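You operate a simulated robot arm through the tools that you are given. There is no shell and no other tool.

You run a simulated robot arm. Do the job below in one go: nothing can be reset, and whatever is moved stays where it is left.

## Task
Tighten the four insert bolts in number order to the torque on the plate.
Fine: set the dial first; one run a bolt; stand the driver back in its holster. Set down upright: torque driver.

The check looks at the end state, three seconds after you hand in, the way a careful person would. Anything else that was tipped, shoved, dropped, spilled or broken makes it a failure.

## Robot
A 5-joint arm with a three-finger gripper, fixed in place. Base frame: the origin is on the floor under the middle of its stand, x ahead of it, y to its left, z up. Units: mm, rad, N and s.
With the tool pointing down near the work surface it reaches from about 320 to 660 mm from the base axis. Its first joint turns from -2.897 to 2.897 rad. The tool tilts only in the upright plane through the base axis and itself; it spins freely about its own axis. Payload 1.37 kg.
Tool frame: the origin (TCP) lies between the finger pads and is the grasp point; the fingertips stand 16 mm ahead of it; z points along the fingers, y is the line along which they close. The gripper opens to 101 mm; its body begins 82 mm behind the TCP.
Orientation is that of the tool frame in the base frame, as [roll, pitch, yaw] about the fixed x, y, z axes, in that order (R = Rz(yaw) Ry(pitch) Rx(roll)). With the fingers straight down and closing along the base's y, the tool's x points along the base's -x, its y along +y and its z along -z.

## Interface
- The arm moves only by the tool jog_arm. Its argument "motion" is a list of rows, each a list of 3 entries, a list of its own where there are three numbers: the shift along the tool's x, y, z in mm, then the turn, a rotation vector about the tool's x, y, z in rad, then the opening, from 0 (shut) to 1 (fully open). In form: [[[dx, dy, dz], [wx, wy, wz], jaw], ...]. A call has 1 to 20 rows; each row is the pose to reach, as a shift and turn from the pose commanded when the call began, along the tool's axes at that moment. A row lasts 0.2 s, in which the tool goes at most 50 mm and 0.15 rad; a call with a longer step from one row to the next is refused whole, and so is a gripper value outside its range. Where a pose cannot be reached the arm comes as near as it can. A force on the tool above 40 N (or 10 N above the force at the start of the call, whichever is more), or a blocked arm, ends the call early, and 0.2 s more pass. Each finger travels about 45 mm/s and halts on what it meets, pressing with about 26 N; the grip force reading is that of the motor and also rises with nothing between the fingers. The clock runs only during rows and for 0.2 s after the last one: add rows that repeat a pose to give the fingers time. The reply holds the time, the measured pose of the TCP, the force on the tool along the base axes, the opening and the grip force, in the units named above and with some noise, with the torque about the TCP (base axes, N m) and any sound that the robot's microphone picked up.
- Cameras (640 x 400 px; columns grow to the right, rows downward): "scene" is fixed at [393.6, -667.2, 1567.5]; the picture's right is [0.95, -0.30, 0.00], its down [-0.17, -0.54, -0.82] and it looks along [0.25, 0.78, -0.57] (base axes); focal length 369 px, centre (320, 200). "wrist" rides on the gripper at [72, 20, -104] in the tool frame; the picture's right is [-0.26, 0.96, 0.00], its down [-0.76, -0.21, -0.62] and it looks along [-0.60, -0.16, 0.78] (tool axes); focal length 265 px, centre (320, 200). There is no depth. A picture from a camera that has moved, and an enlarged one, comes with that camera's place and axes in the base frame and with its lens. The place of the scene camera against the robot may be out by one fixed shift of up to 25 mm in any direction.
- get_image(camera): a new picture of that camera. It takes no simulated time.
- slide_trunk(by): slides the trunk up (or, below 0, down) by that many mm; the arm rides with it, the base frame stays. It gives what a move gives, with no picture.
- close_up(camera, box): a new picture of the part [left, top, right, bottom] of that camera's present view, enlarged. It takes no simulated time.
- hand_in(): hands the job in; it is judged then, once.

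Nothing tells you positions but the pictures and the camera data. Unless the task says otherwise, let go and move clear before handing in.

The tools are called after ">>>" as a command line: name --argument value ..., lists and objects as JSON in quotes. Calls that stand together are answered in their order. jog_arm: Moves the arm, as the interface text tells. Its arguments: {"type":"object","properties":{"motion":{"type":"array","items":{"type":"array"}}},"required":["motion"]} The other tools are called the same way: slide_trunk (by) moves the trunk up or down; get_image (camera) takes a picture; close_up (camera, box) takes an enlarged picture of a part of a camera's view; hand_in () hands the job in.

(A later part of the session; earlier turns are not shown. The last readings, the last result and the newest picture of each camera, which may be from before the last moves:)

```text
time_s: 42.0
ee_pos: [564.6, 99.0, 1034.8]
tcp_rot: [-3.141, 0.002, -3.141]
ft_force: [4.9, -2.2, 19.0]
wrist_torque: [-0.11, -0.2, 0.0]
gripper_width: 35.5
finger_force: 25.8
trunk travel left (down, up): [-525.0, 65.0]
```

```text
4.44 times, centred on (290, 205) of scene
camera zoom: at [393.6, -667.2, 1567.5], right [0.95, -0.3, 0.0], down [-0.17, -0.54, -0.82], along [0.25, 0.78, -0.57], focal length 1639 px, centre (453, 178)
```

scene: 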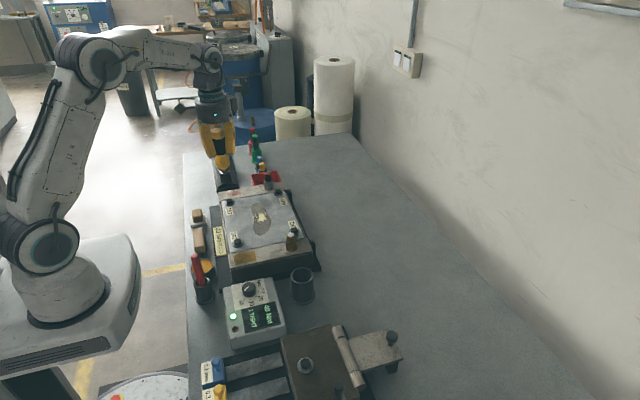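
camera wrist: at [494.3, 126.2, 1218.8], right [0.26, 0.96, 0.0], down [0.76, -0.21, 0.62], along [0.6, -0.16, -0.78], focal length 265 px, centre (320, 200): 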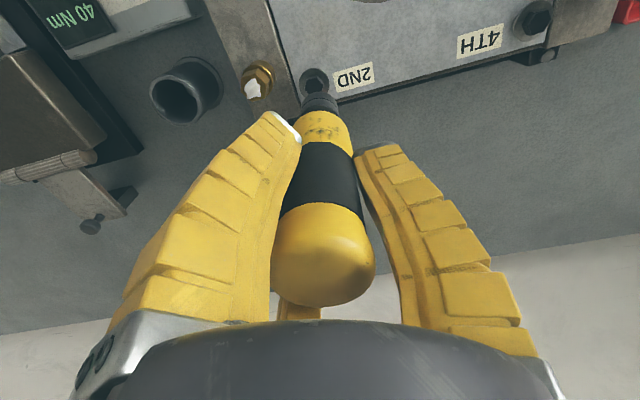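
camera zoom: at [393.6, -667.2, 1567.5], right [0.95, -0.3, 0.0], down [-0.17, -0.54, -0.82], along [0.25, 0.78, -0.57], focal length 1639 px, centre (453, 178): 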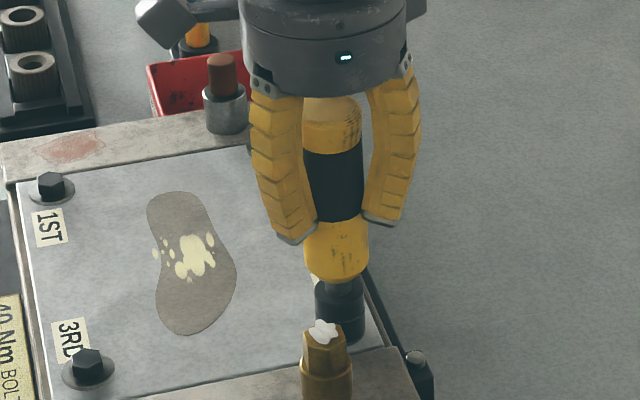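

The display reads 2 TIGHT with the green lamp lit. I'll lift straight up, then move to hover over bolt 3, about 150.6 mm toward the base.

>>> jog_arm --motion '[[[0, 0, -4], [0, 0, 0], 0.05], [[0, 0, -10], [0, 0, 0], 0.05], [[0, 0, -25], [0, 0, 0], 0.05], [[0, 0, -45], [0, 0, 0], 0.05], [[0, 0, -65], [0, 0, 0], 0.05], [[0, 0, -81], [0, 0, 0], 0.05], [[0, 0, -81], [0, 0, 0], 0.05], [[10, 0, -81], [0, 0, 0], 0.05], [[32, 0, -81], [0, 0, 0], 0.05], [[60, 0, -81], [0, 0, 0], 0.05], [[88, 0, -81], [0, 0, 0], 0.05], [[116, 0, -81], [0, 0, 0], 0.05], [[140, 0, -81], [0, 0, 0], 0.05], [[150.6, 0, -81], [0, 0, 0], 0.05], [[150.6, 0, -81], [0, 0, 0], 0.05]]'

>>> get_image --camera "wrist"

>>> close_up --camera "wrist" --box '[270, 60, 370, 160]'

>>> get_image --camera "scene"

```text
time_s: 45.2
ee_pos: [415.0, 100.0, 1115.2]
tcp_rot: [-3.14, -0.001, 3.141]
ft_force: [-0.3, 0.0, -5.0]
wrist_torque: [0.04, 0.03, -0.02]
gripper_width: 29.5
finger_force: 25.8
trunk travel left (down, up): [-525.0, 65.0]
```

```text
taken
camera wrist: at [342.8, 120.9, 1219.5], right [0.26, 0.96, 0.0], down [0.76, -0.21, 0.62], along [0.6, -0.16, -0.78], focal length 265 px, centre (320, 200)
```

wrist: 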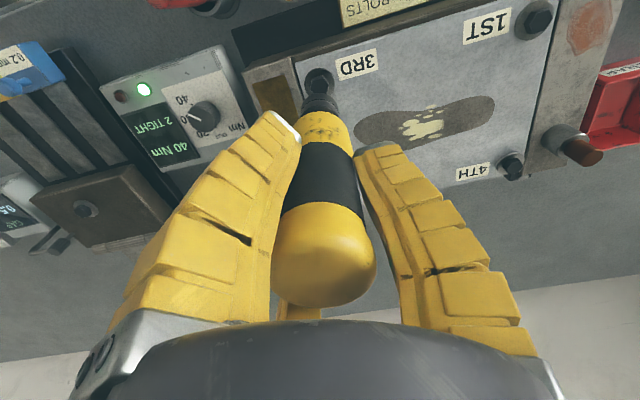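

```text
4.00 times, centred on (320, 110) of wrist
camera zoom: at [342.8, 120.9, 1219.5], right [0.26, 0.96, 0.0], down [0.76, -0.21, 0.62], along [0.6, -0.16, -0.78], focal length 1062 px, centre (320, 560)
```

zoom: 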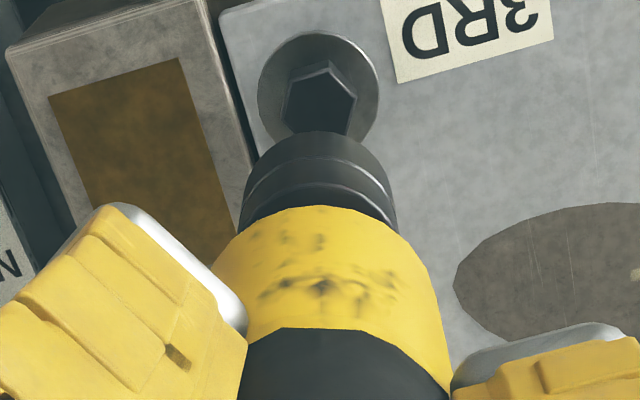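

```text
taken
```

scene: 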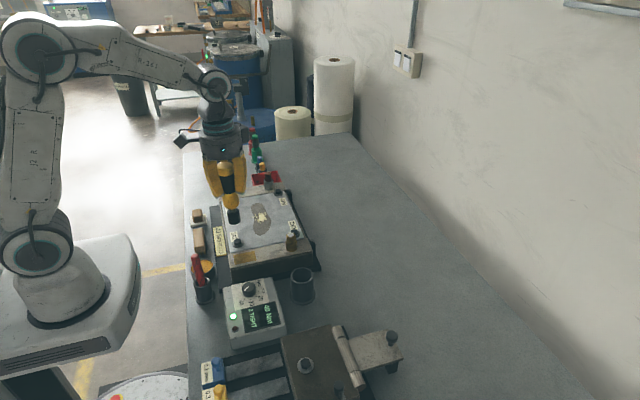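

Display shows 2 TIGHT. The driver has tilted very slightly in the grip, with its tip about 1 mm outward, so I'll align the socket itself to bolt 3. I'll shift by (-0.9, +0.8) and lower to just above the head.

>>> jog_arm --motion '[[[0.9, 0.8, 15], [0, 0, 0], 0.05], [[0.9, 0.8, 32], [0, 0, 0], 0.05], [[0.9, 0.8, 48], [0, 0, 0], 0.05], [[0.9, 0.8, 60], [0, 0, 0], 0.05], [[0.9, 0.8, 60], [0, 0, 0], 0.05]]'

>>> close_up --camera "wrist" --box '[295, 75, 355, 120]'

>>> close_up --camera "scene" --box '[220, 225, 256, 250]'

>>> close_up --camera "scene" --box '[200, 170, 280, 255]'

```text
time_s: 46.4
ee_pos: [414.3, 100.4, 1054.2]
tcp_rot: [-3.141, -0.001, -3.141]
ft_force: [-0.1, -0.3, -5.1]
wrist_torque: [-0.01, -0.02, 0.0]
gripper_width: 29.6
finger_force: 26.0
trunk travel left (down, up): [-525.0, 65.0]
```

```text
8.89 times, centred on (325, 98) of wrist
camera zoom: at [342.1, 121.6, 1159.4], right [0.26, 0.96, 0.0], down [0.76, -0.21, 0.62], along [0.6, -0.16, -0.78], focal length 2359 px, centre (276, 1111)
```

zoom: 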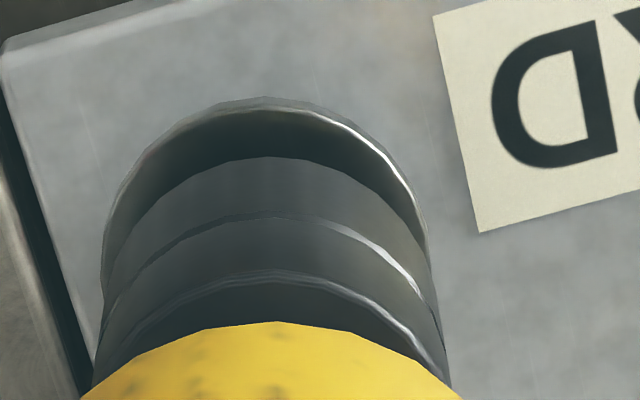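

```text
16.00 times, centred on (238, 238) of scene
camera zoom: at [393.6, -667.2, 1567.5], right [0.95, -0.3, 0.0], down [-0.17, -0.54, -0.82], along [0.25, 0.78, -0.57], focal length 5902 px, centre (1632, -400)
```

zoom: 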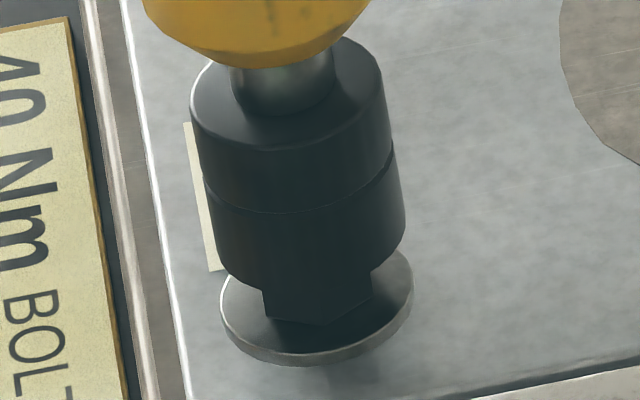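

```text
4.71 times, centred on (240, 212) of scene
camera zoom: at [393.6, -667.2, 1567.5], right [0.95, -0.3, 0.0], down [-0.17, -0.54, -0.82], along [0.25, 0.78, -0.57], focal length 1736 px, centre (696, 141)
```

zoom: 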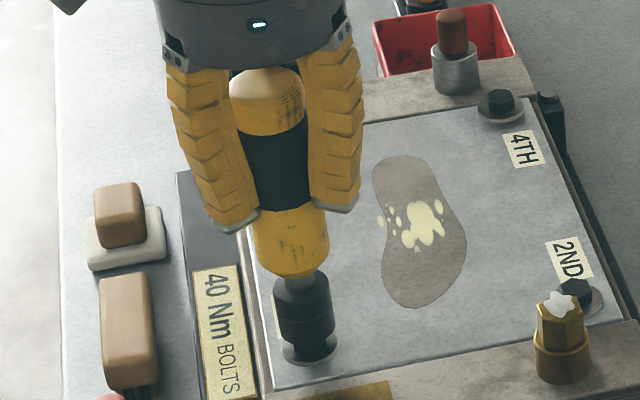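

The socket and bolt 3 line up well in both views. I'll lower over the head in small steps and check the side forces.

>>> jog_arm --motion '[[[0, 0, 3], [0, 0, 0], 0.05], [[0, 0, 6], [0, 0, 0], 0.05], [[0, 0, 9], [0, 0, 0], 0.05], [[0, 0, 11], [0, 0, 0], 0.05], [[0, 0, 13], [0, 0, 0], 0.05], [[0, 0, 13], [0, 0, 0], 0.05]]'

>>> close_up --camera "scene" --box '[220, 230, 256, 255]'

>>> close_up --camera "wrist" --box '[295, 75, 355, 120]'

```text
time_s: 47.8
ee_pos: [414.5, 101.2, 1042.2]
tcp_rot: [3.141, 0.002, -3.141]
ft_force: [0.2, -1.0, -0.7]
wrist_torque: [-0.14, -0.05, 0.0]
gripper_width: 30.4
finger_force: 26.4
trunk travel left (down, up): [-525.0, 65.0]
```

```text
16.00 times, centred on (238, 242) of scene
camera zoom: at [393.6, -667.2, 1567.5], right [0.95, -0.3, 0.0], down [-0.17, -0.54, -0.82], along [0.25, 0.78, -0.57], focal length 5902 px, centre (1632, -480)
```

zoom: 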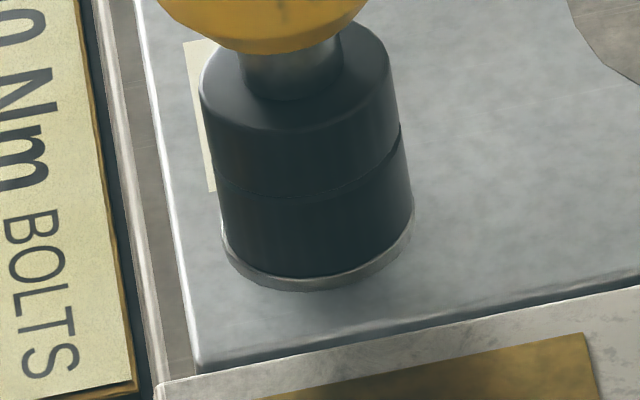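

```text
8.89 times, centred on (325, 98) of wrist
camera zoom: at [341.8, 121.1, 1146.4], right [0.27, 0.96, 0.0], down [0.76, -0.21, 0.62], along [0.6, -0.16, -0.78], focal length 2359 px, centre (276, 1111)
```

zoom: 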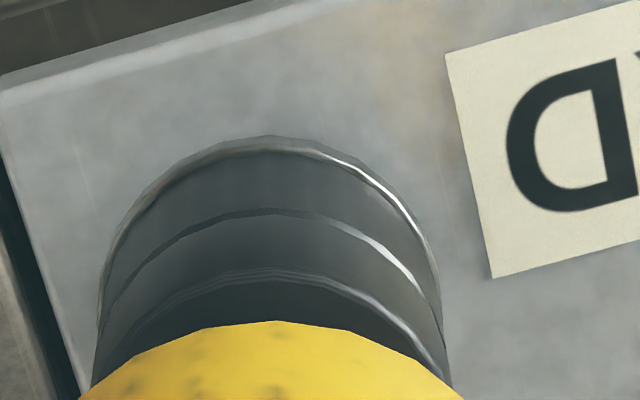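

Light contact with a slight side force toward -y. I'll ease 0.4 mm that way and continue down.

>>> jog_arm --motion '[[[0, -0.4, 0], [0, 0, 0], 0.05], [[0, -0.4, 1], [0, 0, 0], 0.05], [[0, -0.4, 2], [0, 0, 0], 0.05], [[0, -0.4, 3], [0, 0, 0], 0.05], [[0, -0.4, 3], [0, 0, 0], 0.05]]'

>>> close_up --camera "scene" --box '[220, 230, 256, 255]'

>>> close_up --camera "scene" --box '[220, 270, 300, 350]'

```text
time_s: 49.0
ee_pos: [414.8, 99.9, 1038.3]
tcp_rot: [-3.14, 0.0, 3.141]
ft_force: [0.3, -0.4, -4.0]
wrist_torque: [0.04, -0.01, -0.03]
gripper_width: 30.0
finger_force: 25.7
trunk travel left (down, up): [-525.0, 65.0]
```

```text
16.00 times, centred on (238, 242) of scene
camera zoom: at [393.6, -667.2, 1567.5], right [0.95, -0.3, 0.0], down [-0.17, -0.54, -0.82], along [0.25, 0.78, -0.57], focal length 5902 px, centre (1632, -480)
```

zoom: 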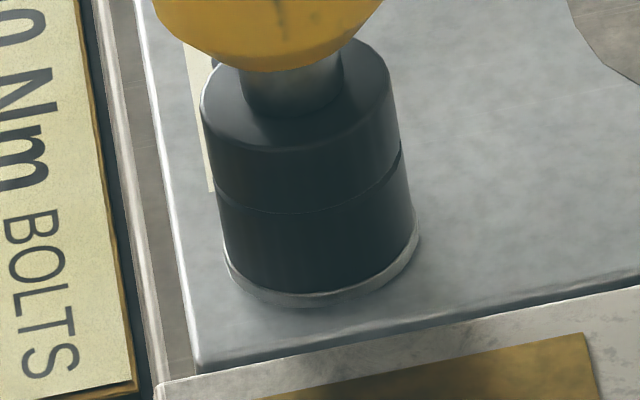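

```text
5.00 times, centred on (260, 310) of scene
camera zoom: at [393.6, -667.2, 1567.5], right [0.95, -0.3, 0.0], down [-0.17, -0.54, -0.82], along [0.25, 0.78, -0.57], focal length 1844 px, centre (620, -350)
```

zoom: 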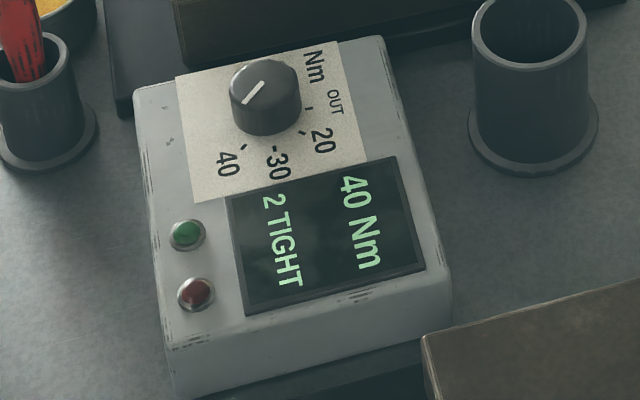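

The socket is on the bolt with no side load. I'll press to start the third run.

>>> jog_arm --motion '[[[0, 0, 1], [0, 0, 0], 0.05], [[0, 0, 2], [0, 0, 0], 0.05], [[0, 0, 3], [0, 0, 0], 0.05], [[0, 0, 4], [0, 0, 0], 0.05], [[0, 0, 4.5], [0, 0, 0], 0.05], [[0, 0, 4.8], [0, 0, 0], 0.05], [[0, 0, 4.8], [0, 0, 0], 0.05]]'

>>> close_up --camera "scene" --box '[220, 270, 300, 350]'

>>> close_up --camera "scene" --box '[200, 170, 280, 255]'

```text
time_s: 50.6
ee_pos: [414.0, 101.2, 1034.7]
tcp_rot: [3.139, 0.004, 3.141]
ft_force: [4.2, -2.2, 18.8]
wrist_torque: [-0.17, -0.12, 0.01]
gripper_width: 35.3
finger_force: 25.7
trunk travel left (down, up): [-525.0, 65.0]
```

```text
5.00 times, centred on (260, 310) of scene
camera zoom: at [393.6, -667.2, 1567.5], right [0.95, -0.3, 0.0], down [-0.17, -0.54, -0.82], along [0.25, 0.78, -0.57], focal length 1844 px, centre (620, -350)
```

zoom: 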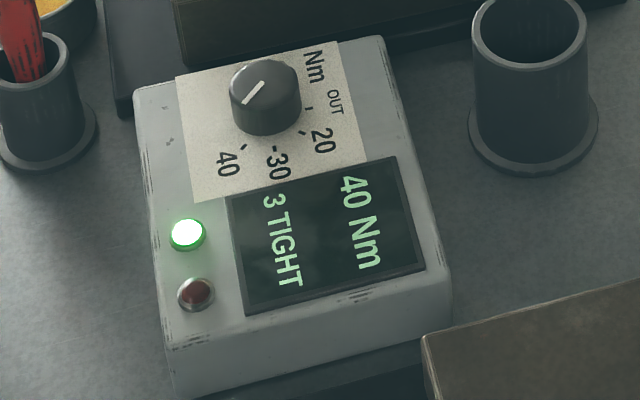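

```text
4.71 times, centred on (240, 212) of scene
camera zoom: at [393.6, -667.2, 1567.5], right [0.95, -0.3, 0.0], down [-0.17, -0.54, -0.82], along [0.25, 0.78, -0.57], focal length 1736 px, centre (696, 141)
```

zoom: 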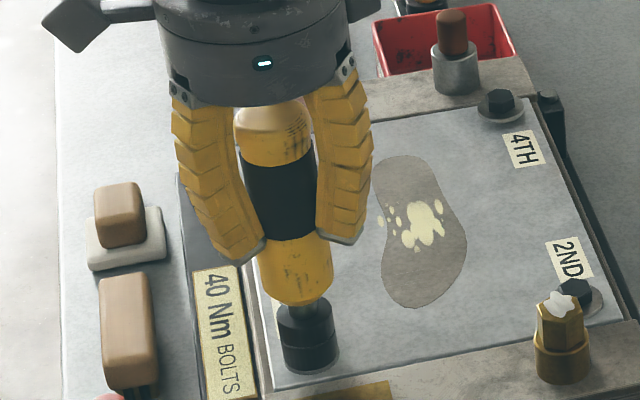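

3 TIGHT with the green lamp. I'll lift off and move toward the 4TH bolt at height.

>>> jog_arm --motion '[[[0, 0, -4], [0, 0, 0], 0.05], [[0, 0, -10], [0, 0, 0], 0.05], [[0, 0, -25], [0, 0, 0], 0.05], [[0, 0, -45], [0, 0, 0], 0.05], [[0, 0, -65], [0, 0, 0], 0.05], [[0, 0, -81], [0, 0, 0], 0.05], [[0, 0, -81], [0, 0, 0], 0.05], [[-8, 10, -81], [0, 0, 0], 0.05], [[-25, 33, -81], [0, 0, 0], 0.05], [[-45, 60, -81], [0, 0, 0], 0.05], [[-65, 87, -81], [0, 0, 0], 0.05], [[-85, 113, -81], [0, 0, 0], 0.05], [[-105, 140, -81], [0, 0, 0], 0.05], [[-125, 167, -81], [0, 0, 0], 0.05], [[-142, 189, -81], [0, 0, 0], 0.05], [[-150.2, 200.4, -81], [0, 0, 0], 0.05], [[-150.2, 200.4, -81], [0, 0, 0], 0.05]]'

>>> get_image --camera "wrist"

>>> close_up --camera "wrist" --box '[270, 60, 370, 160]'

>>> get_image --camera "scene"

>>> close_up --camera "scene" --box '[240, 130, 320, 215]'

```text
time_s: 54.2
ee_pos: [545.6, 290.4, 1107.5]
tcp_rot: [-3.14, 0.0, -3.139]
ft_force: [0.0, 0.4, -4.6]
wrist_torque: [0.0, 0.01, -0.02]
gripper_width: 29.8
finger_force: 26.1
out of reach, approached as far as the arm can: row 15, 16, 17
trunk travel left (down, up): [-525.0, 65.0]
```

```text
taken
camera wrist: at [472.8, 309.8, 1212.1], right [0.27, 0.96, 0.0], down [0.76, -0.21, 0.62], along [0.6, -0.16, -0.78], focal length 265 px, centre (320, 200)
```

wrist: 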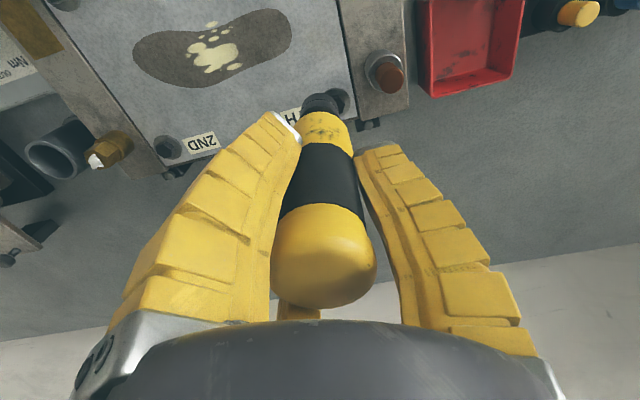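

```text
4.00 times, centred on (320, 110) of wrist
camera zoom: at [472.8, 309.8, 1212.1], right [0.27, 0.96, 0.0], down [0.76, -0.21, 0.62], along [0.6, -0.16, -0.78], focal length 1062 px, centre (320, 560)
```

zoom: 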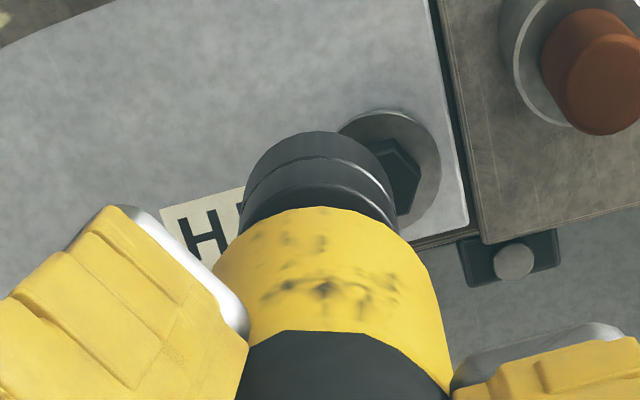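

```text
taken
```

scene: 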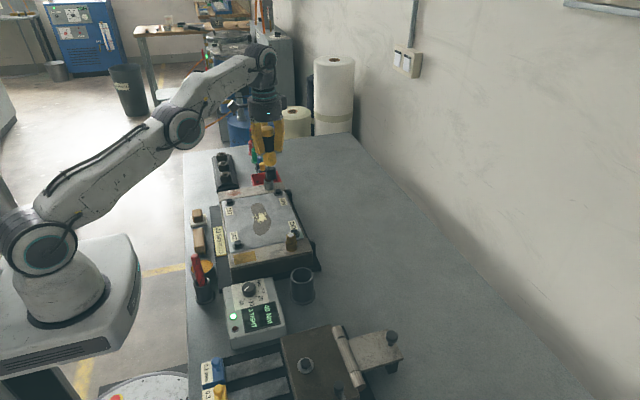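

```text
4.71 times, centred on (280, 172) of scene
camera zoom: at [393.6, -667.2, 1567.5], right [0.95, -0.3, 0.0], down [-0.17, -0.54, -0.82], along [0.25, 0.78, -0.57], focal length 1736 px, centre (508, 329)
```

zoom: 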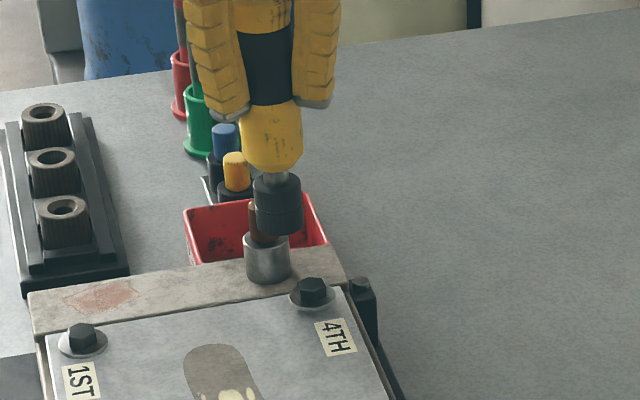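

The arm is stretched to its limit at this height, short of bolt 4. Raising the trunk brings the shoulder nearer wrist height and extends the reach, so I'll slide it up.

>>> slide_trunk --by 60

>>> get_image --camera "scene"

>>> get_image --camera "wrist"

```text
time_s: 55.2
ee_pos: [546.2, 289.0, 1167.3]
tcp_rot: [3.141, 0.001, -3.14]
ft_force: [0.0, 0.1, -4.5]
wrist_torque: [0.01, -0.01, 0.03]
gripper_width: 29.7
finger_force: 26.2
trunk travel left (down, up): [-585.0, 5.0]
```

```text
taken
```

scene: 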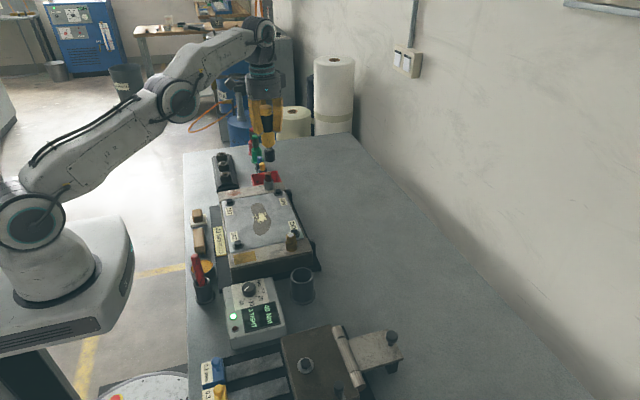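

```text
taken
camera wrist: at [473.5, 310.2, 1271.8], right [0.26, 0.96, 0.0], down [0.76, -0.21, 0.62], along [0.6, -0.16, -0.78], focal length 265 px, centre (320, 200)
```

wrist: 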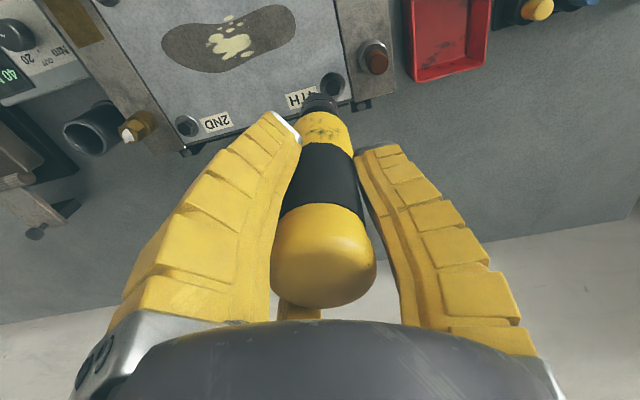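

The trunk is up. I'll do a small descent to see how the arm follows and where the commanded pose sits.

>>> jog_arm --motion '[[[0, 0, 15], [0, 0, 0], 0.05], [[0, 0, 35], [0, 0, 0], 0.05], [[0, 0, 55], [0, 0, 0], 0.05], [[0, 0, 55], [0, 0, 0], 0.05]]'

>>> close_up --camera "wrist" --box '[270, 60, 370, 160]'

```text
time_s: 56.2
ee_pos: [545.4, 290.5, 1112.8]
tcp_rot: [3.141, 0.0, -3.141]
ft_force: [0.3, 0.1, -4.9]
wrist_torque: [0.03, -0.02, 0.01]
gripper_width: 29.9
finger_force: 26.5
trunk travel left (down, up): [-585.0, 5.0]
```

```text
4.00 times, centred on (320, 110) of wrist
camera zoom: at [473.0, 310.1, 1216.7], right [0.26, 0.96, 0.0], down [0.76, -0.21, 0.62], along [0.6, -0.16, -0.78], focal length 1062 px, centre (320, 560)
```

zoom: 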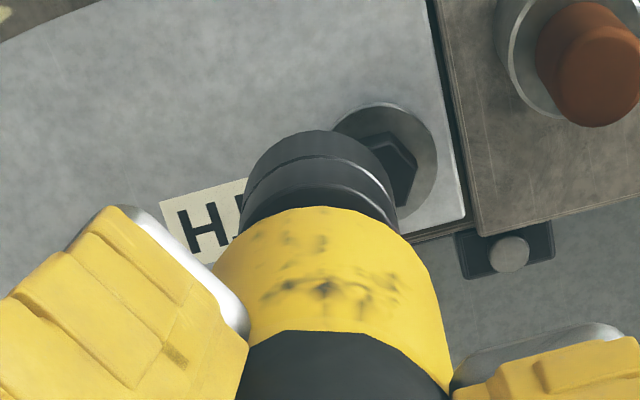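

Bolt 4 is at about (+19.5, +10.6) from the present pose, allowing for the small tip tilt. I'll move there a bit lower, which should be within reach now.

>>> jog_arm --motion '[[[0, 0, 14], [0, 0, 0], 0.05], [[0, 0, 27], [0, 0, 0], 0.05], [[-7, 3.5, 27], [0, 0, 0], 0.05], [[-14, 7.5, 27], [0, 0, 0], 0.05], [[-19.5, 10.6, 27], [0, 0, 0], 0.05], [[-19.5, 10.6, 27], [0, 0, 0], 0.05]]'

>>> close_up --camera "wrist" --box '[270, 60, 370, 160]'

>>> close_up --camera "scene" --box '[240, 130, 320, 215]'

```text
time_s: 57.6
ee_pos: [565.4, 300.9, 1084.7]
tcp_rot: [3.141, 0.001, -3.141]
ft_force: [-0.1, 0.1, -4.7]
wrist_torque: [-0.02, 0.0, -0.01]
gripper_width: 29.8
finger_force: 26.1
trunk travel left (down, up): [-585.0, 5.0]
```

```text
4.00 times, centred on (320, 110) of wrist
camera zoom: at [492.9, 320.4, 1190.1], right [0.26, 0.96, 0.0], down [0.76, -0.21, 0.62], along [0.6, -0.16, -0.78], focal length 1062 px, centre (320, 560)
```

zoom: 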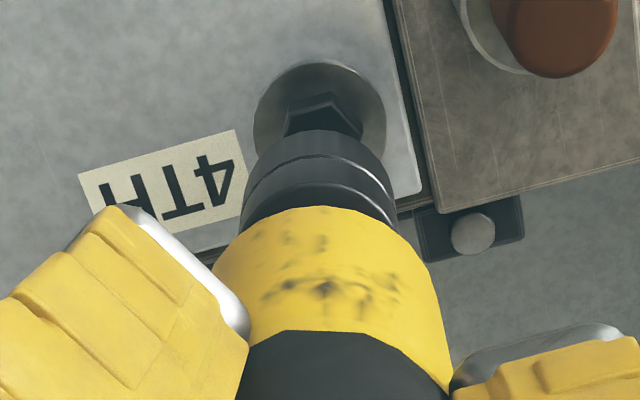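

```text
4.71 times, centred on (280, 172) of scene
camera zoom: at [393.6, -667.2, 1567.5], right [0.95, -0.3, 0.0], down [-0.17, -0.54, -0.82], along [0.25, 0.78, -0.57], focal length 1736 px, centre (508, 329)
```

zoom: 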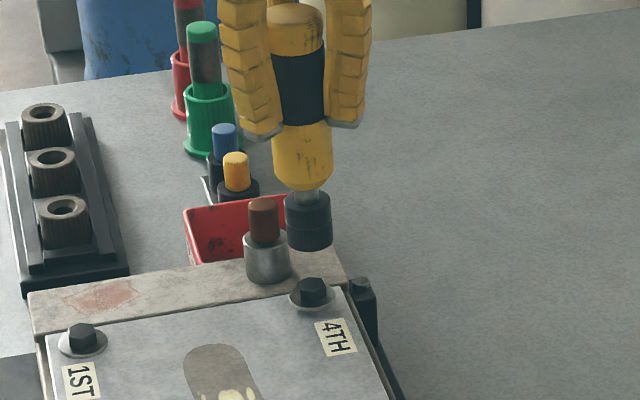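

Bolt 4 is now within reach and nearly under the socket. I'll trim by (-0.6, +0.5) and lower to just above the head for a closer check.

>>> jog_arm --motion '[[[0.6, 0.5, 10], [0, 0, 0], 0.05], [[0.6, 0.5, 20], [0, 0, 0], 0.05], [[0.6, 0.5, 30], [0, 0, 0], 0.05], [[0.6, 0.5, 30], [0, 0, 0], 0.05]]'

>>> close_up --camera "wrist" --box '[295, 75, 355, 120]'

>>> close_up --camera "scene" --box '[260, 172, 296, 197]'

```text
time_s: 58.6
ee_pos: [565.4, 300.3, 1054.4]
tcp_rot: [3.14, 0.001, -3.141]
ft_force: [-0.6, 0.6, -4.2]
wrist_torque: [-0.01, 0.01, 0.02]
gripper_width: 30.1
finger_force: 25.8
trunk travel left (down, up): [-585.0, 5.0]
```

```text
8.89 times, centred on (325, 98) of wrist
camera zoom: at [492.4, 321.0, 1159.8], right [0.26, 0.96, 0.0], down [0.76, -0.21, 0.62], along [0.6, -0.16, -0.78], focal length 2359 px, centre (276, 1111)
```

zoom: 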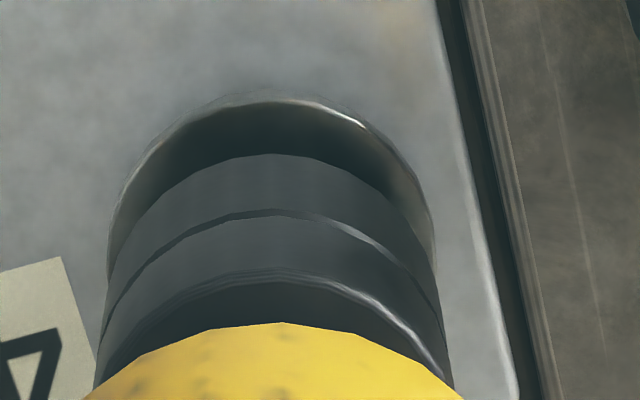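

```text
16.00 times, centred on (278, 184) of scene
camera zoom: at [393.6, -667.2, 1567.5], right [0.95, -0.3, 0.0], down [-0.17, -0.54, -0.82], along [0.25, 0.78, -0.57], focal length 5902 px, centre (992, 448)
```

zoom: 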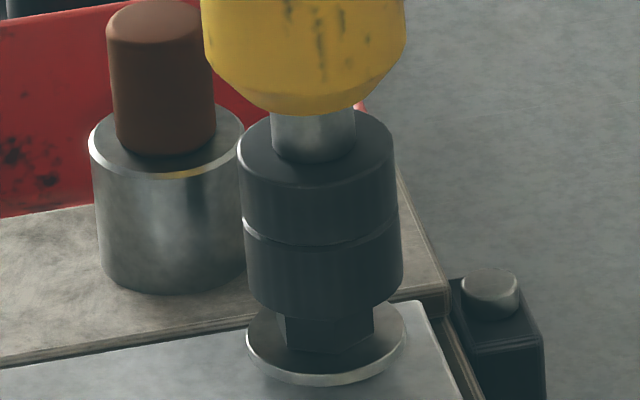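

The relation of socket to washer matches what worked at bolt 3. I'll lower over the head.

>>> jog_arm --motion '[[[0, -0.1, 3], [0, 0, 0], 0.05], [[0, -0.1, 6], [0, 0, 0], 0.05], [[0, -0.1, 9], [0, 0, 0], 0.05], [[0, -0.1, 11], [0, 0, 0], 0.05], [[0, -0.1, 13], [0, 0, 0], 0.05], [[0, -0.1, 13], [0, 0, 0], 0.05]]'

>>> close_up --camera "scene" --box '[260, 177, 296, 202]'

>>> close_up --camera "scene" --box '[240, 130, 320, 215]'

```text
time_s: 60.0
ee_pos: [564.6, 301.1, 1043.0]
tcp_rot: [3.141, 0.002, -3.141]
ft_force: [-0.3, 0.2, -2.4]
wrist_torque: [-0.02, 0.02, -0.01]
gripper_width: 29.9
finger_force: 26.3
trunk travel left (down, up): [-585.0, 5.0]
```

```text
16.00 times, centred on (278, 190) of scene
camera zoom: at [393.6, -667.2, 1567.5], right [0.95, -0.3, 0.0], down [-0.17, -0.54, -0.82], along [0.25, 0.78, -0.57], focal length 5902 px, centre (992, 368)
```

zoom: 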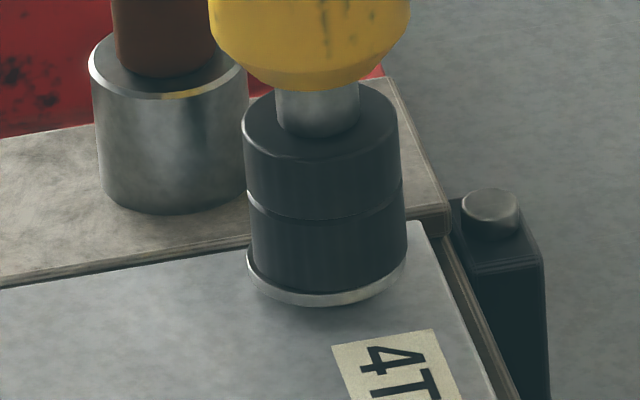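

```text
4.71 times, centred on (280, 172) of scene
camera zoom: at [393.6, -667.2, 1567.5], right [0.95, -0.3, 0.0], down [-0.17, -0.54, -0.82], along [0.25, 0.78, -0.57], focal length 1736 px, centre (508, 329)
```

zoom: 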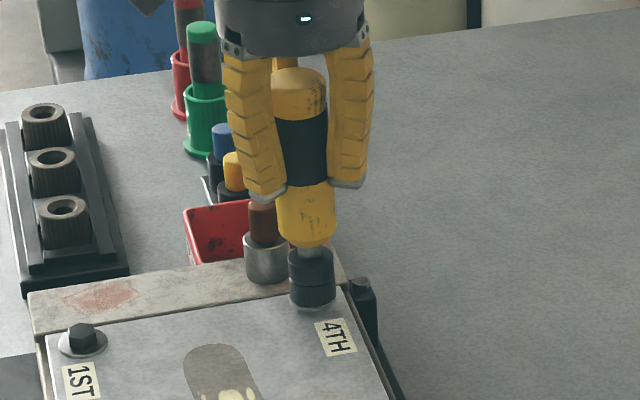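

It is aligned with no side load. I'll continue down onto the bolt.

>>> jog_arm --motion '[[[0, 0, 1], [0, 0, 0], 0.05], [[0, 0, 2], [0, 0, 0], 0.05], [[0, 0, 3], [0, 0, 0], 0.05], [[0, 0, 3], [0, 0, 0], 0.05]]'

>>> close_up --camera "scene" --box '[260, 177, 296, 202]'

>>> close_up --camera "scene" --box '[220, 270, 300, 350]'

```text
time_s: 61.0
ee_pos: [564.8, 300.3, 1040.7]
tcp_rot: [3.141, 0.003, 3.139]
ft_force: [3.2, 0.1, 2.3]
wrist_torque: [0.02, -0.23, -0.02]
gripper_width: 30.8
finger_force: 26.1
trunk travel left (down, up): [-585.0, 5.0]
```

```text
16.00 times, centred on (278, 190) of scene
camera zoom: at [393.6, -667.2, 1567.5], right [0.95, -0.3, 0.0], down [-0.17, -0.54, -0.82], along [0.25, 0.78, -0.57], focal length 5902 px, centre (992, 368)
```

zoom: 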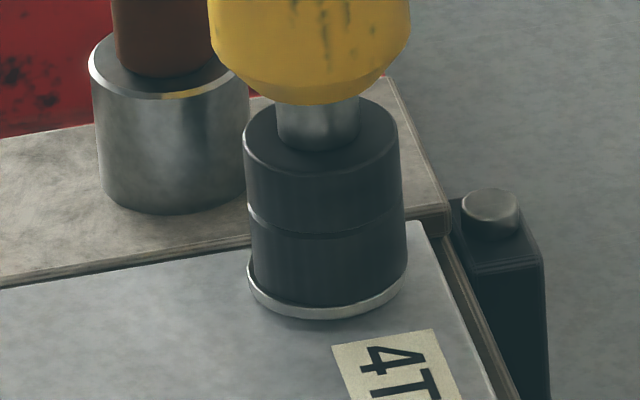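

```text
5.00 times, centred on (260, 310) of scene
camera zoom: at [393.6, -667.2, 1567.5], right [0.95, -0.3, 0.0], down [-0.17, -0.54, -0.82], along [0.25, 0.78, -0.57], focal length 1844 px, centre (620, -350)
```

zoom: 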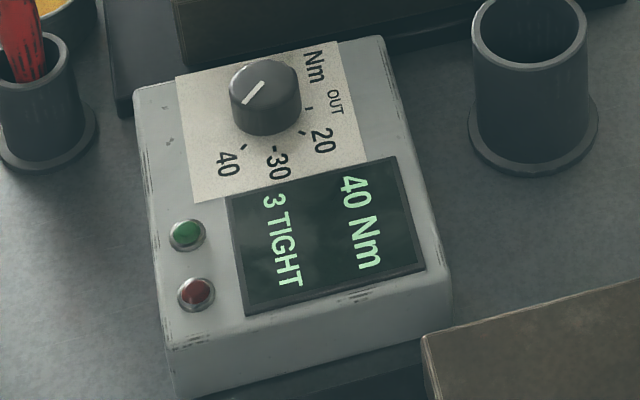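

The side force asks for about 0.6 mm more toward +x. I'll ease over and continue.

>>> jog_arm --motion '[[[-0.3, 0, 0], [0, 0, 0], 0.05], [[-0.7, 0, 0], [0, 0, 0], 0.05], [[-0.7, 0, 0], [0, 0, 0], 0.05]]'

>>> close_up --camera "scene" --box '[260, 177, 296, 202]'

```text
time_s: 61.8
ee_pos: [565.1, 300.1, 1039.0]
tcp_rot: [-3.139, -0.001, 3.141]
ft_force: [0.0, 0.6, -4.8]
wrist_torque: [0.0, 0.03, -0.02]
gripper_width: 30.1
finger_force: 26.0
trunk travel left (down, up): [-585.0, 5.0]
```

```text
16.00 times, centred on (278, 190) of scene
camera zoom: at [393.6, -667.2, 1567.5], right [0.95, -0.3, 0.0], down [-0.17, -0.54, -0.82], along [0.25, 0.78, -0.57], focal length 5902 px, centre (992, 368)
```

zoom: 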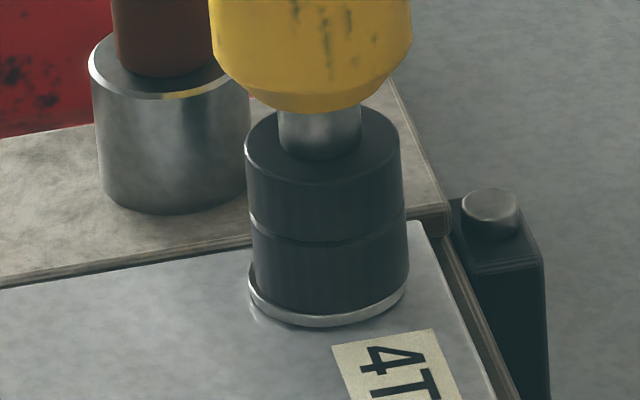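

The load cleared and the socket is settled on bolt 4. I'll press to start the fourth run.

>>> jog_arm --motion '[[[0, 0, 1], [0, 0, 0], 0.05], [[0, 0, 2], [0, 0, 0], 0.05], [[0, 0, 3], [0, 0, 0], 0.05], [[0, 0, 4], [0, 0, 0], 0.05], [[0, 0, 4.6], [0, 0, 0], 0.05], [[0, 0, 5], [0, 0, 0], 0.05], [[0, 0, 5], [0, 0, 0], 0.05]]'

>>> close_up --camera "scene" --box '[220, 270, 300, 350]'

>>> close_up --camera "scene" --box '[240, 130, 320, 215]'

```text
time_s: 63.4
ee_pos: [566.1, 300.8, 1036.0]
tcp_rot: [-3.141, 0.005, -3.141]
ft_force: [4.0, -1.1, 12.0]
wrist_torque: [-0.15, -0.18, 0.05]
gripper_width: 32.7
finger_force: 26.3
trunk travel left (down, up): [-585.0, 5.0]
```

```text
5.00 times, centred on (260, 310) of scene
camera zoom: at [393.6, -667.2, 1567.5], right [0.95, -0.3, 0.0], down [-0.17, -0.54, -0.82], along [0.25, 0.78, -0.57], focal length 1844 px, centre (620, -350)
```

zoom: 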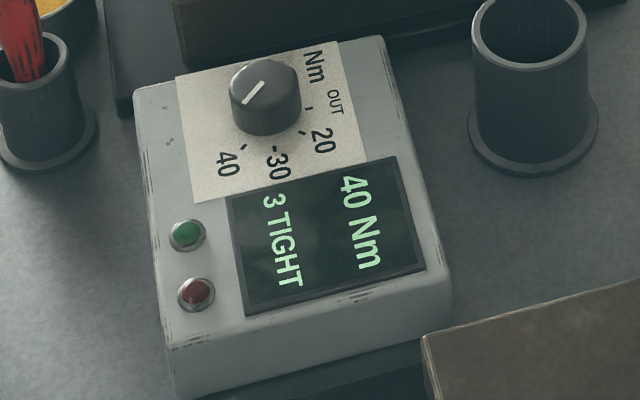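

```text
4.71 times, centred on (280, 172) of scene
camera zoom: at [393.6, -667.2, 1567.5], right [0.95, -0.3, 0.0], down [-0.17, -0.54, -0.82], along [0.25, 0.78, -0.57], focal length 1736 px, centre (508, 329)
```

zoom: 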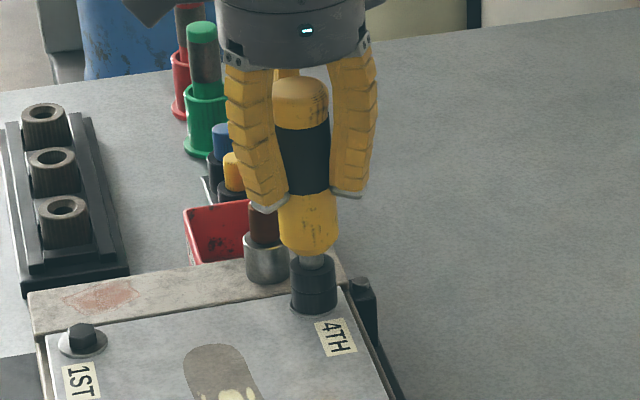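

Not triggered yet, with about 17 N of net press. I'll add a little more and hold.

>>> jog_arm --motion '[[[0, 0, 0.5], [0, 0, 0], 0.05], [[0, 0, 1], [0, 0, 0], 0.05], [[0, 0, 1.3], [0, 0, 0], 0.05], [[0, 0, 1.3], [0, 0, 0], 0.05]]'

>>> close_up --camera "scene" --box '[220, 270, 300, 350]'

>>> close_up --camera "scene" --box '[260, 177, 296, 202]'

```text
time_s: 64.4
ee_pos: [565.1, 300.3, 1035.2]
tcp_rot: [3.141, 0.003, -3.141]
ft_force: [6.3, 0.0, 17.2]
wrist_torque: [0.04, -0.31, 0.02]
gripper_width: 35.0
finger_force: 26.4
trunk travel left (down, up): [-585.0, 5.0]
```

```text
5.00 times, centred on (260, 310) of scene
camera zoom: at [393.6, -667.2, 1567.5], right [0.95, -0.3, 0.0], down [-0.17, -0.54, -0.82], along [0.25, 0.78, -0.57], focal length 1844 px, centre (620, -350)
```

zoom: 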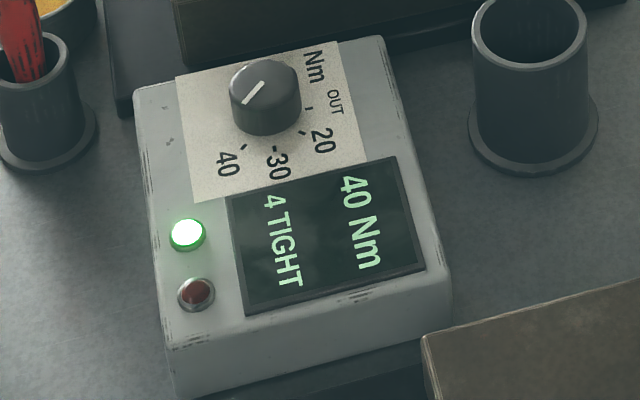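

```text
16.00 times, centred on (278, 190) of scene
camera zoom: at [393.6, -667.2, 1567.5], right [0.95, -0.3, 0.0], down [-0.17, -0.54, -0.82], along [0.25, 0.78, -0.57], focal length 5902 px, centre (992, 368)
```

zoom: 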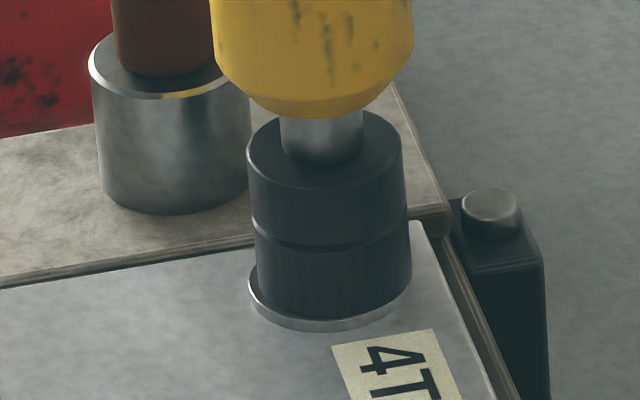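

4 TIGHT with the green lamp: all four are done in order. I'll lift straight off and bring the driver back inward and up.

>>> jog_arm --motion '[[[0, 0, -4], [0, 0, 0], 0.05], [[0, 0, -10], [0, 0, 0], 0.05], [[0, 0, -25], [0, 0, 0], 0.05], [[0, 0, -45], [0, 0, 0], 0.05], [[0, 0, -60], [0, 0, 0], 0.05], [[10, -5, -70], [0, 0, 0], 0.05], [[20, -20, -85], [0, 0, 0], 0.05], [[25, -45, -95], [0, 0, 0], 0.05], [[25, -75, -105], [0, 0, 0], 0.05], [[25, -105, -105], [0, 0, 0], 0.05], [[25, -105, -105], [0, 0, 0], 0.05]]'

>>> get_image --camera "scene"

>>> close_up --camera "scene" --box '[200, 170, 320, 250]'

>>> close_up --camera "scene" --box '[220, 270, 300, 350]'

```text
time_s: 66.8
ee_pos: [540.4, 195.8, 1138.5]
tcp_rot: [-3.141, 0.001, 3.141]
ft_force: [1.1, -0.3, -3.9]
wrist_torque: [-0.03, 0.0, 0.0]
gripper_width: 29.7
finger_force: 25.8
trunk travel left (down, up): [-585.0, 5.0]
```

```text
taken
```

scene: 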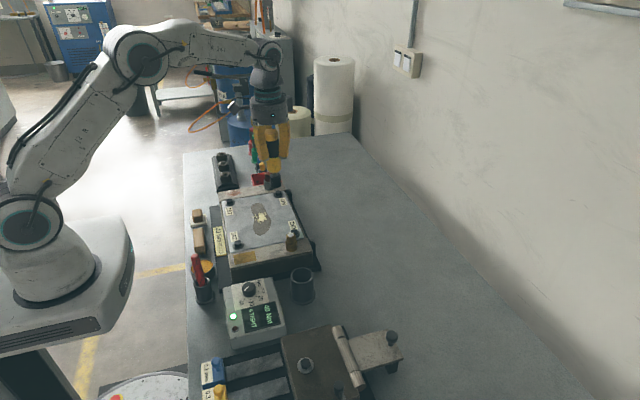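

```text
5.00 times, centred on (260, 210) of scene
camera zoom: at [393.6, -667.2, 1567.5], right [0.95, -0.3, 0.0], down [-0.17, -0.54, -0.82], along [0.25, 0.78, -0.57], focal length 1844 px, centre (620, 150)
```

zoom: 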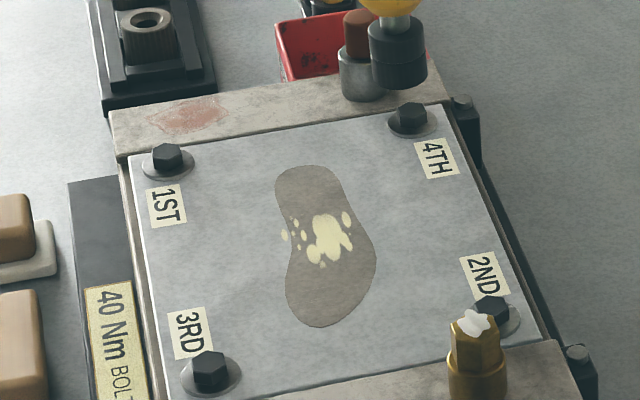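

```text
5.00 times, centred on (260, 310) of scene
camera zoom: at [393.6, -667.2, 1567.5], right [0.95, -0.3, 0.0], down [-0.17, -0.54, -0.82], along [0.25, 0.78, -0.57], focal length 1844 px, centre (620, -350)
```

zoom: 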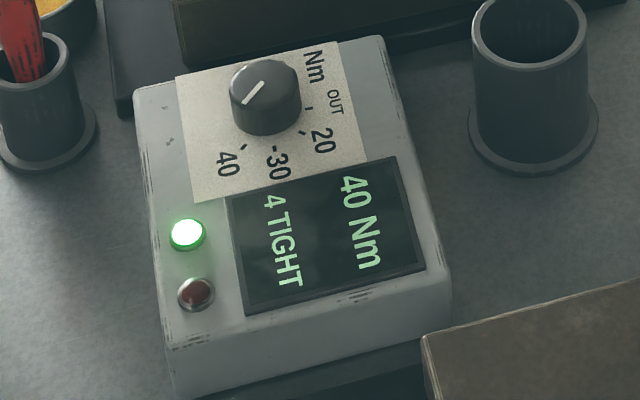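

All four bolts are seated and the display reads 40 Nm, 4 TIGHT. I'll carry the driver back to hover above its holster at about (545, -49).

>>> jog_arm --motion '[[[-1, -10, -2], [0, 0, 0], 0.05], [[-1, -35, -5], [0, 0, 0], 0.05], [[-2, -65, -5], [0, 0, 0], 0.05], [[-3, -95, -5], [0, 0, 0], 0.05], [[-3, -125, -5], [0, 0, 0], 0.05], [[-4, -155, -5], [0, 0, 0], 0.05], [[-4.6, -185, -5], [0, 0, 0], 0.05], [[-4.6, -213, -5], [0, 0, 0], 0.05], [[-4.6, -235, -5], [0, 0, 0], 0.05], [[-4.6, -245, -5], [0, 0, 0], 0.05], [[-4.6, -245, -5], [0, 0, 0], 0.05]]'

>>> get_image --camera "wrist"

>>> close_up --camera "wrist" --box '[270, 40, 370, 140]'

>>> close_up --camera "scene" --box '[240, 130, 370, 310]'

```text
time_s: 69.2
ee_pos: [545.3, -50.8, 1143.3]
tcp_rot: [3.141, 0.0, 3.142]
ft_force: [0.1, -0.1, -5.4]
wrist_torque: [0.0, 0.01, 0.01]
gripper_width: 29.5
finger_force: 25.7
trunk travel left (down, up): [-585.0, 5.0]
```

```text
taken
camera wrist: at [473.0, -29.9, 1248.1], right [0.26, 0.96, 0.0], down [0.76, -0.21, 0.62], along [0.6, -0.16, -0.78], focal length 265 px, centre (320, 200)
```

wrist: 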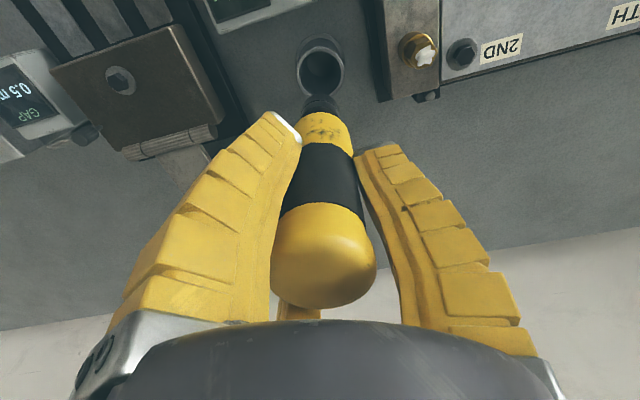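

```text
4.00 times, centred on (320, 90) of wrist
camera zoom: at [473.0, -29.9, 1248.1], right [0.26, 0.96, 0.0], down [0.76, -0.21, 0.62], along [0.6, -0.16, -0.78], focal length 1062 px, centre (320, 640)
```

zoom: 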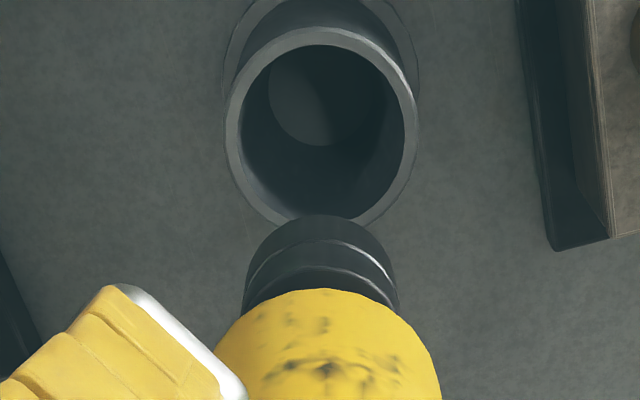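

```text
2.22 times, centred on (305, 220) of scene
camera zoom: at [393.6, -667.2, 1567.5], right [0.95, -0.3, 0.0], down [-0.17, -0.54, -0.82], along [0.25, 0.78, -0.57], focal length 820 px, centre (353, 156)
```

zoom: 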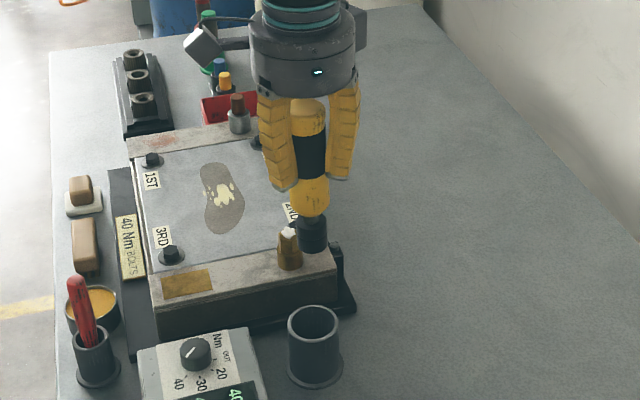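

The holster rim appears centred near (543.4, -48.2), and the driver tip has a small outward tilt. I'll shift about (-3.3, +2.4) and lower until the socket is just above the rim.

>>> jog_arm --motion '[[[3.3, 2.4, 10], [0, 0, 0], 0.05], [[3.3, 2.4, 35], [0, 0, 0], 0.05], [[3.3, 2.4, 60], [0, 0, 0], 0.05], [[3.3, 2.4, 80], [0, 0, 0], 0.05], [[3.3, 2.4, 98], [0, 0, 0], 0.05], [[3.3, 2.4, 98], [0, 0, 0], 0.05]]'

>>> close_up --camera "wrist" --box '[270, 60, 370, 160]'

>>> close_up --camera "scene" --box '[270, 220, 334, 265]'

>>> close_up --camera "scene" --box '[250, 170, 350, 310]'

```text
time_s: 70.6
ee_pos: [542.9, -46.8, 1044.2]
tcp_rot: [-3.142, 0.0, -3.141]
ft_force: [0.5, -0.3, -4.6]
wrist_torque: [-0.01, 0.01, 0.0]
gripper_width: 29.3
finger_force: 25.8
trunk travel left (down, up): [-585.0, 5.0]
```

```text
4.00 times, centred on (320, 110) of wrist
camera zoom: at [469.6, -26.6, 1149.7], right [0.26, 0.96, 0.0], down [0.76, -0.21, 0.62], along [0.6, -0.16, -0.78], focal length 1062 px, centre (320, 560)
```

zoom: 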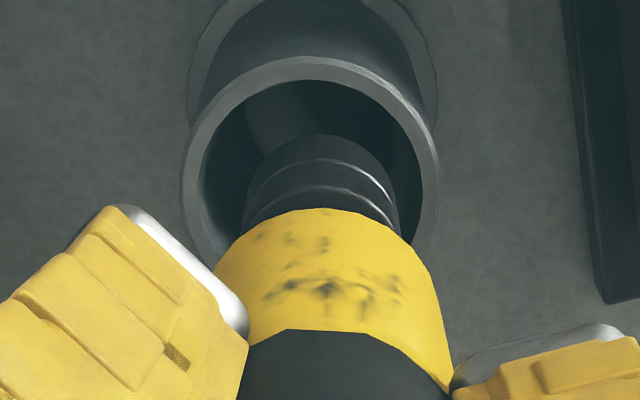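

```text
8.89 times, centred on (302, 242) of scene
camera zoom: at [393.6, -667.2, 1567.5], right [0.95, -0.3, 0.0], down [-0.17, -0.54, -0.82], along [0.25, 0.78, -0.57], focal length 3279 px, centre (480, -178)
```

zoom: 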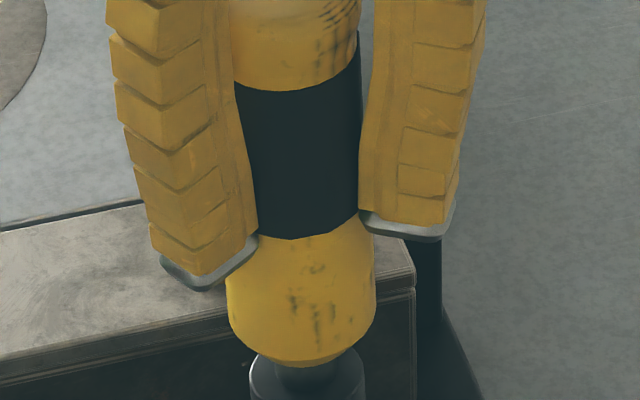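

```text
2.86 times, centred on (300, 240) of scene
camera zoom: at [393.6, -667.2, 1567.5], right [0.95, -0.3, 0.0], down [-0.17, -0.54, -0.82], along [0.25, 0.78, -0.57], focal length 1054 px, centre (377, 86)
```

zoom: 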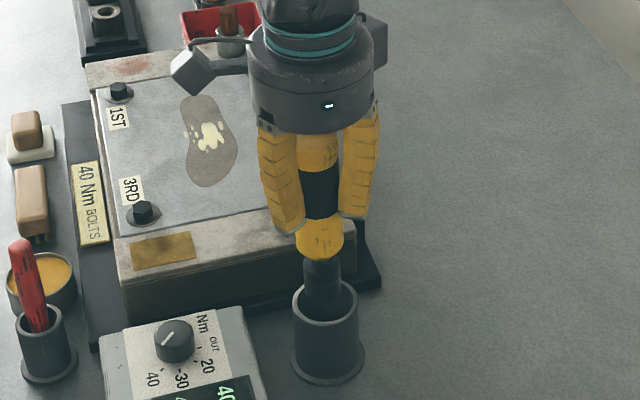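

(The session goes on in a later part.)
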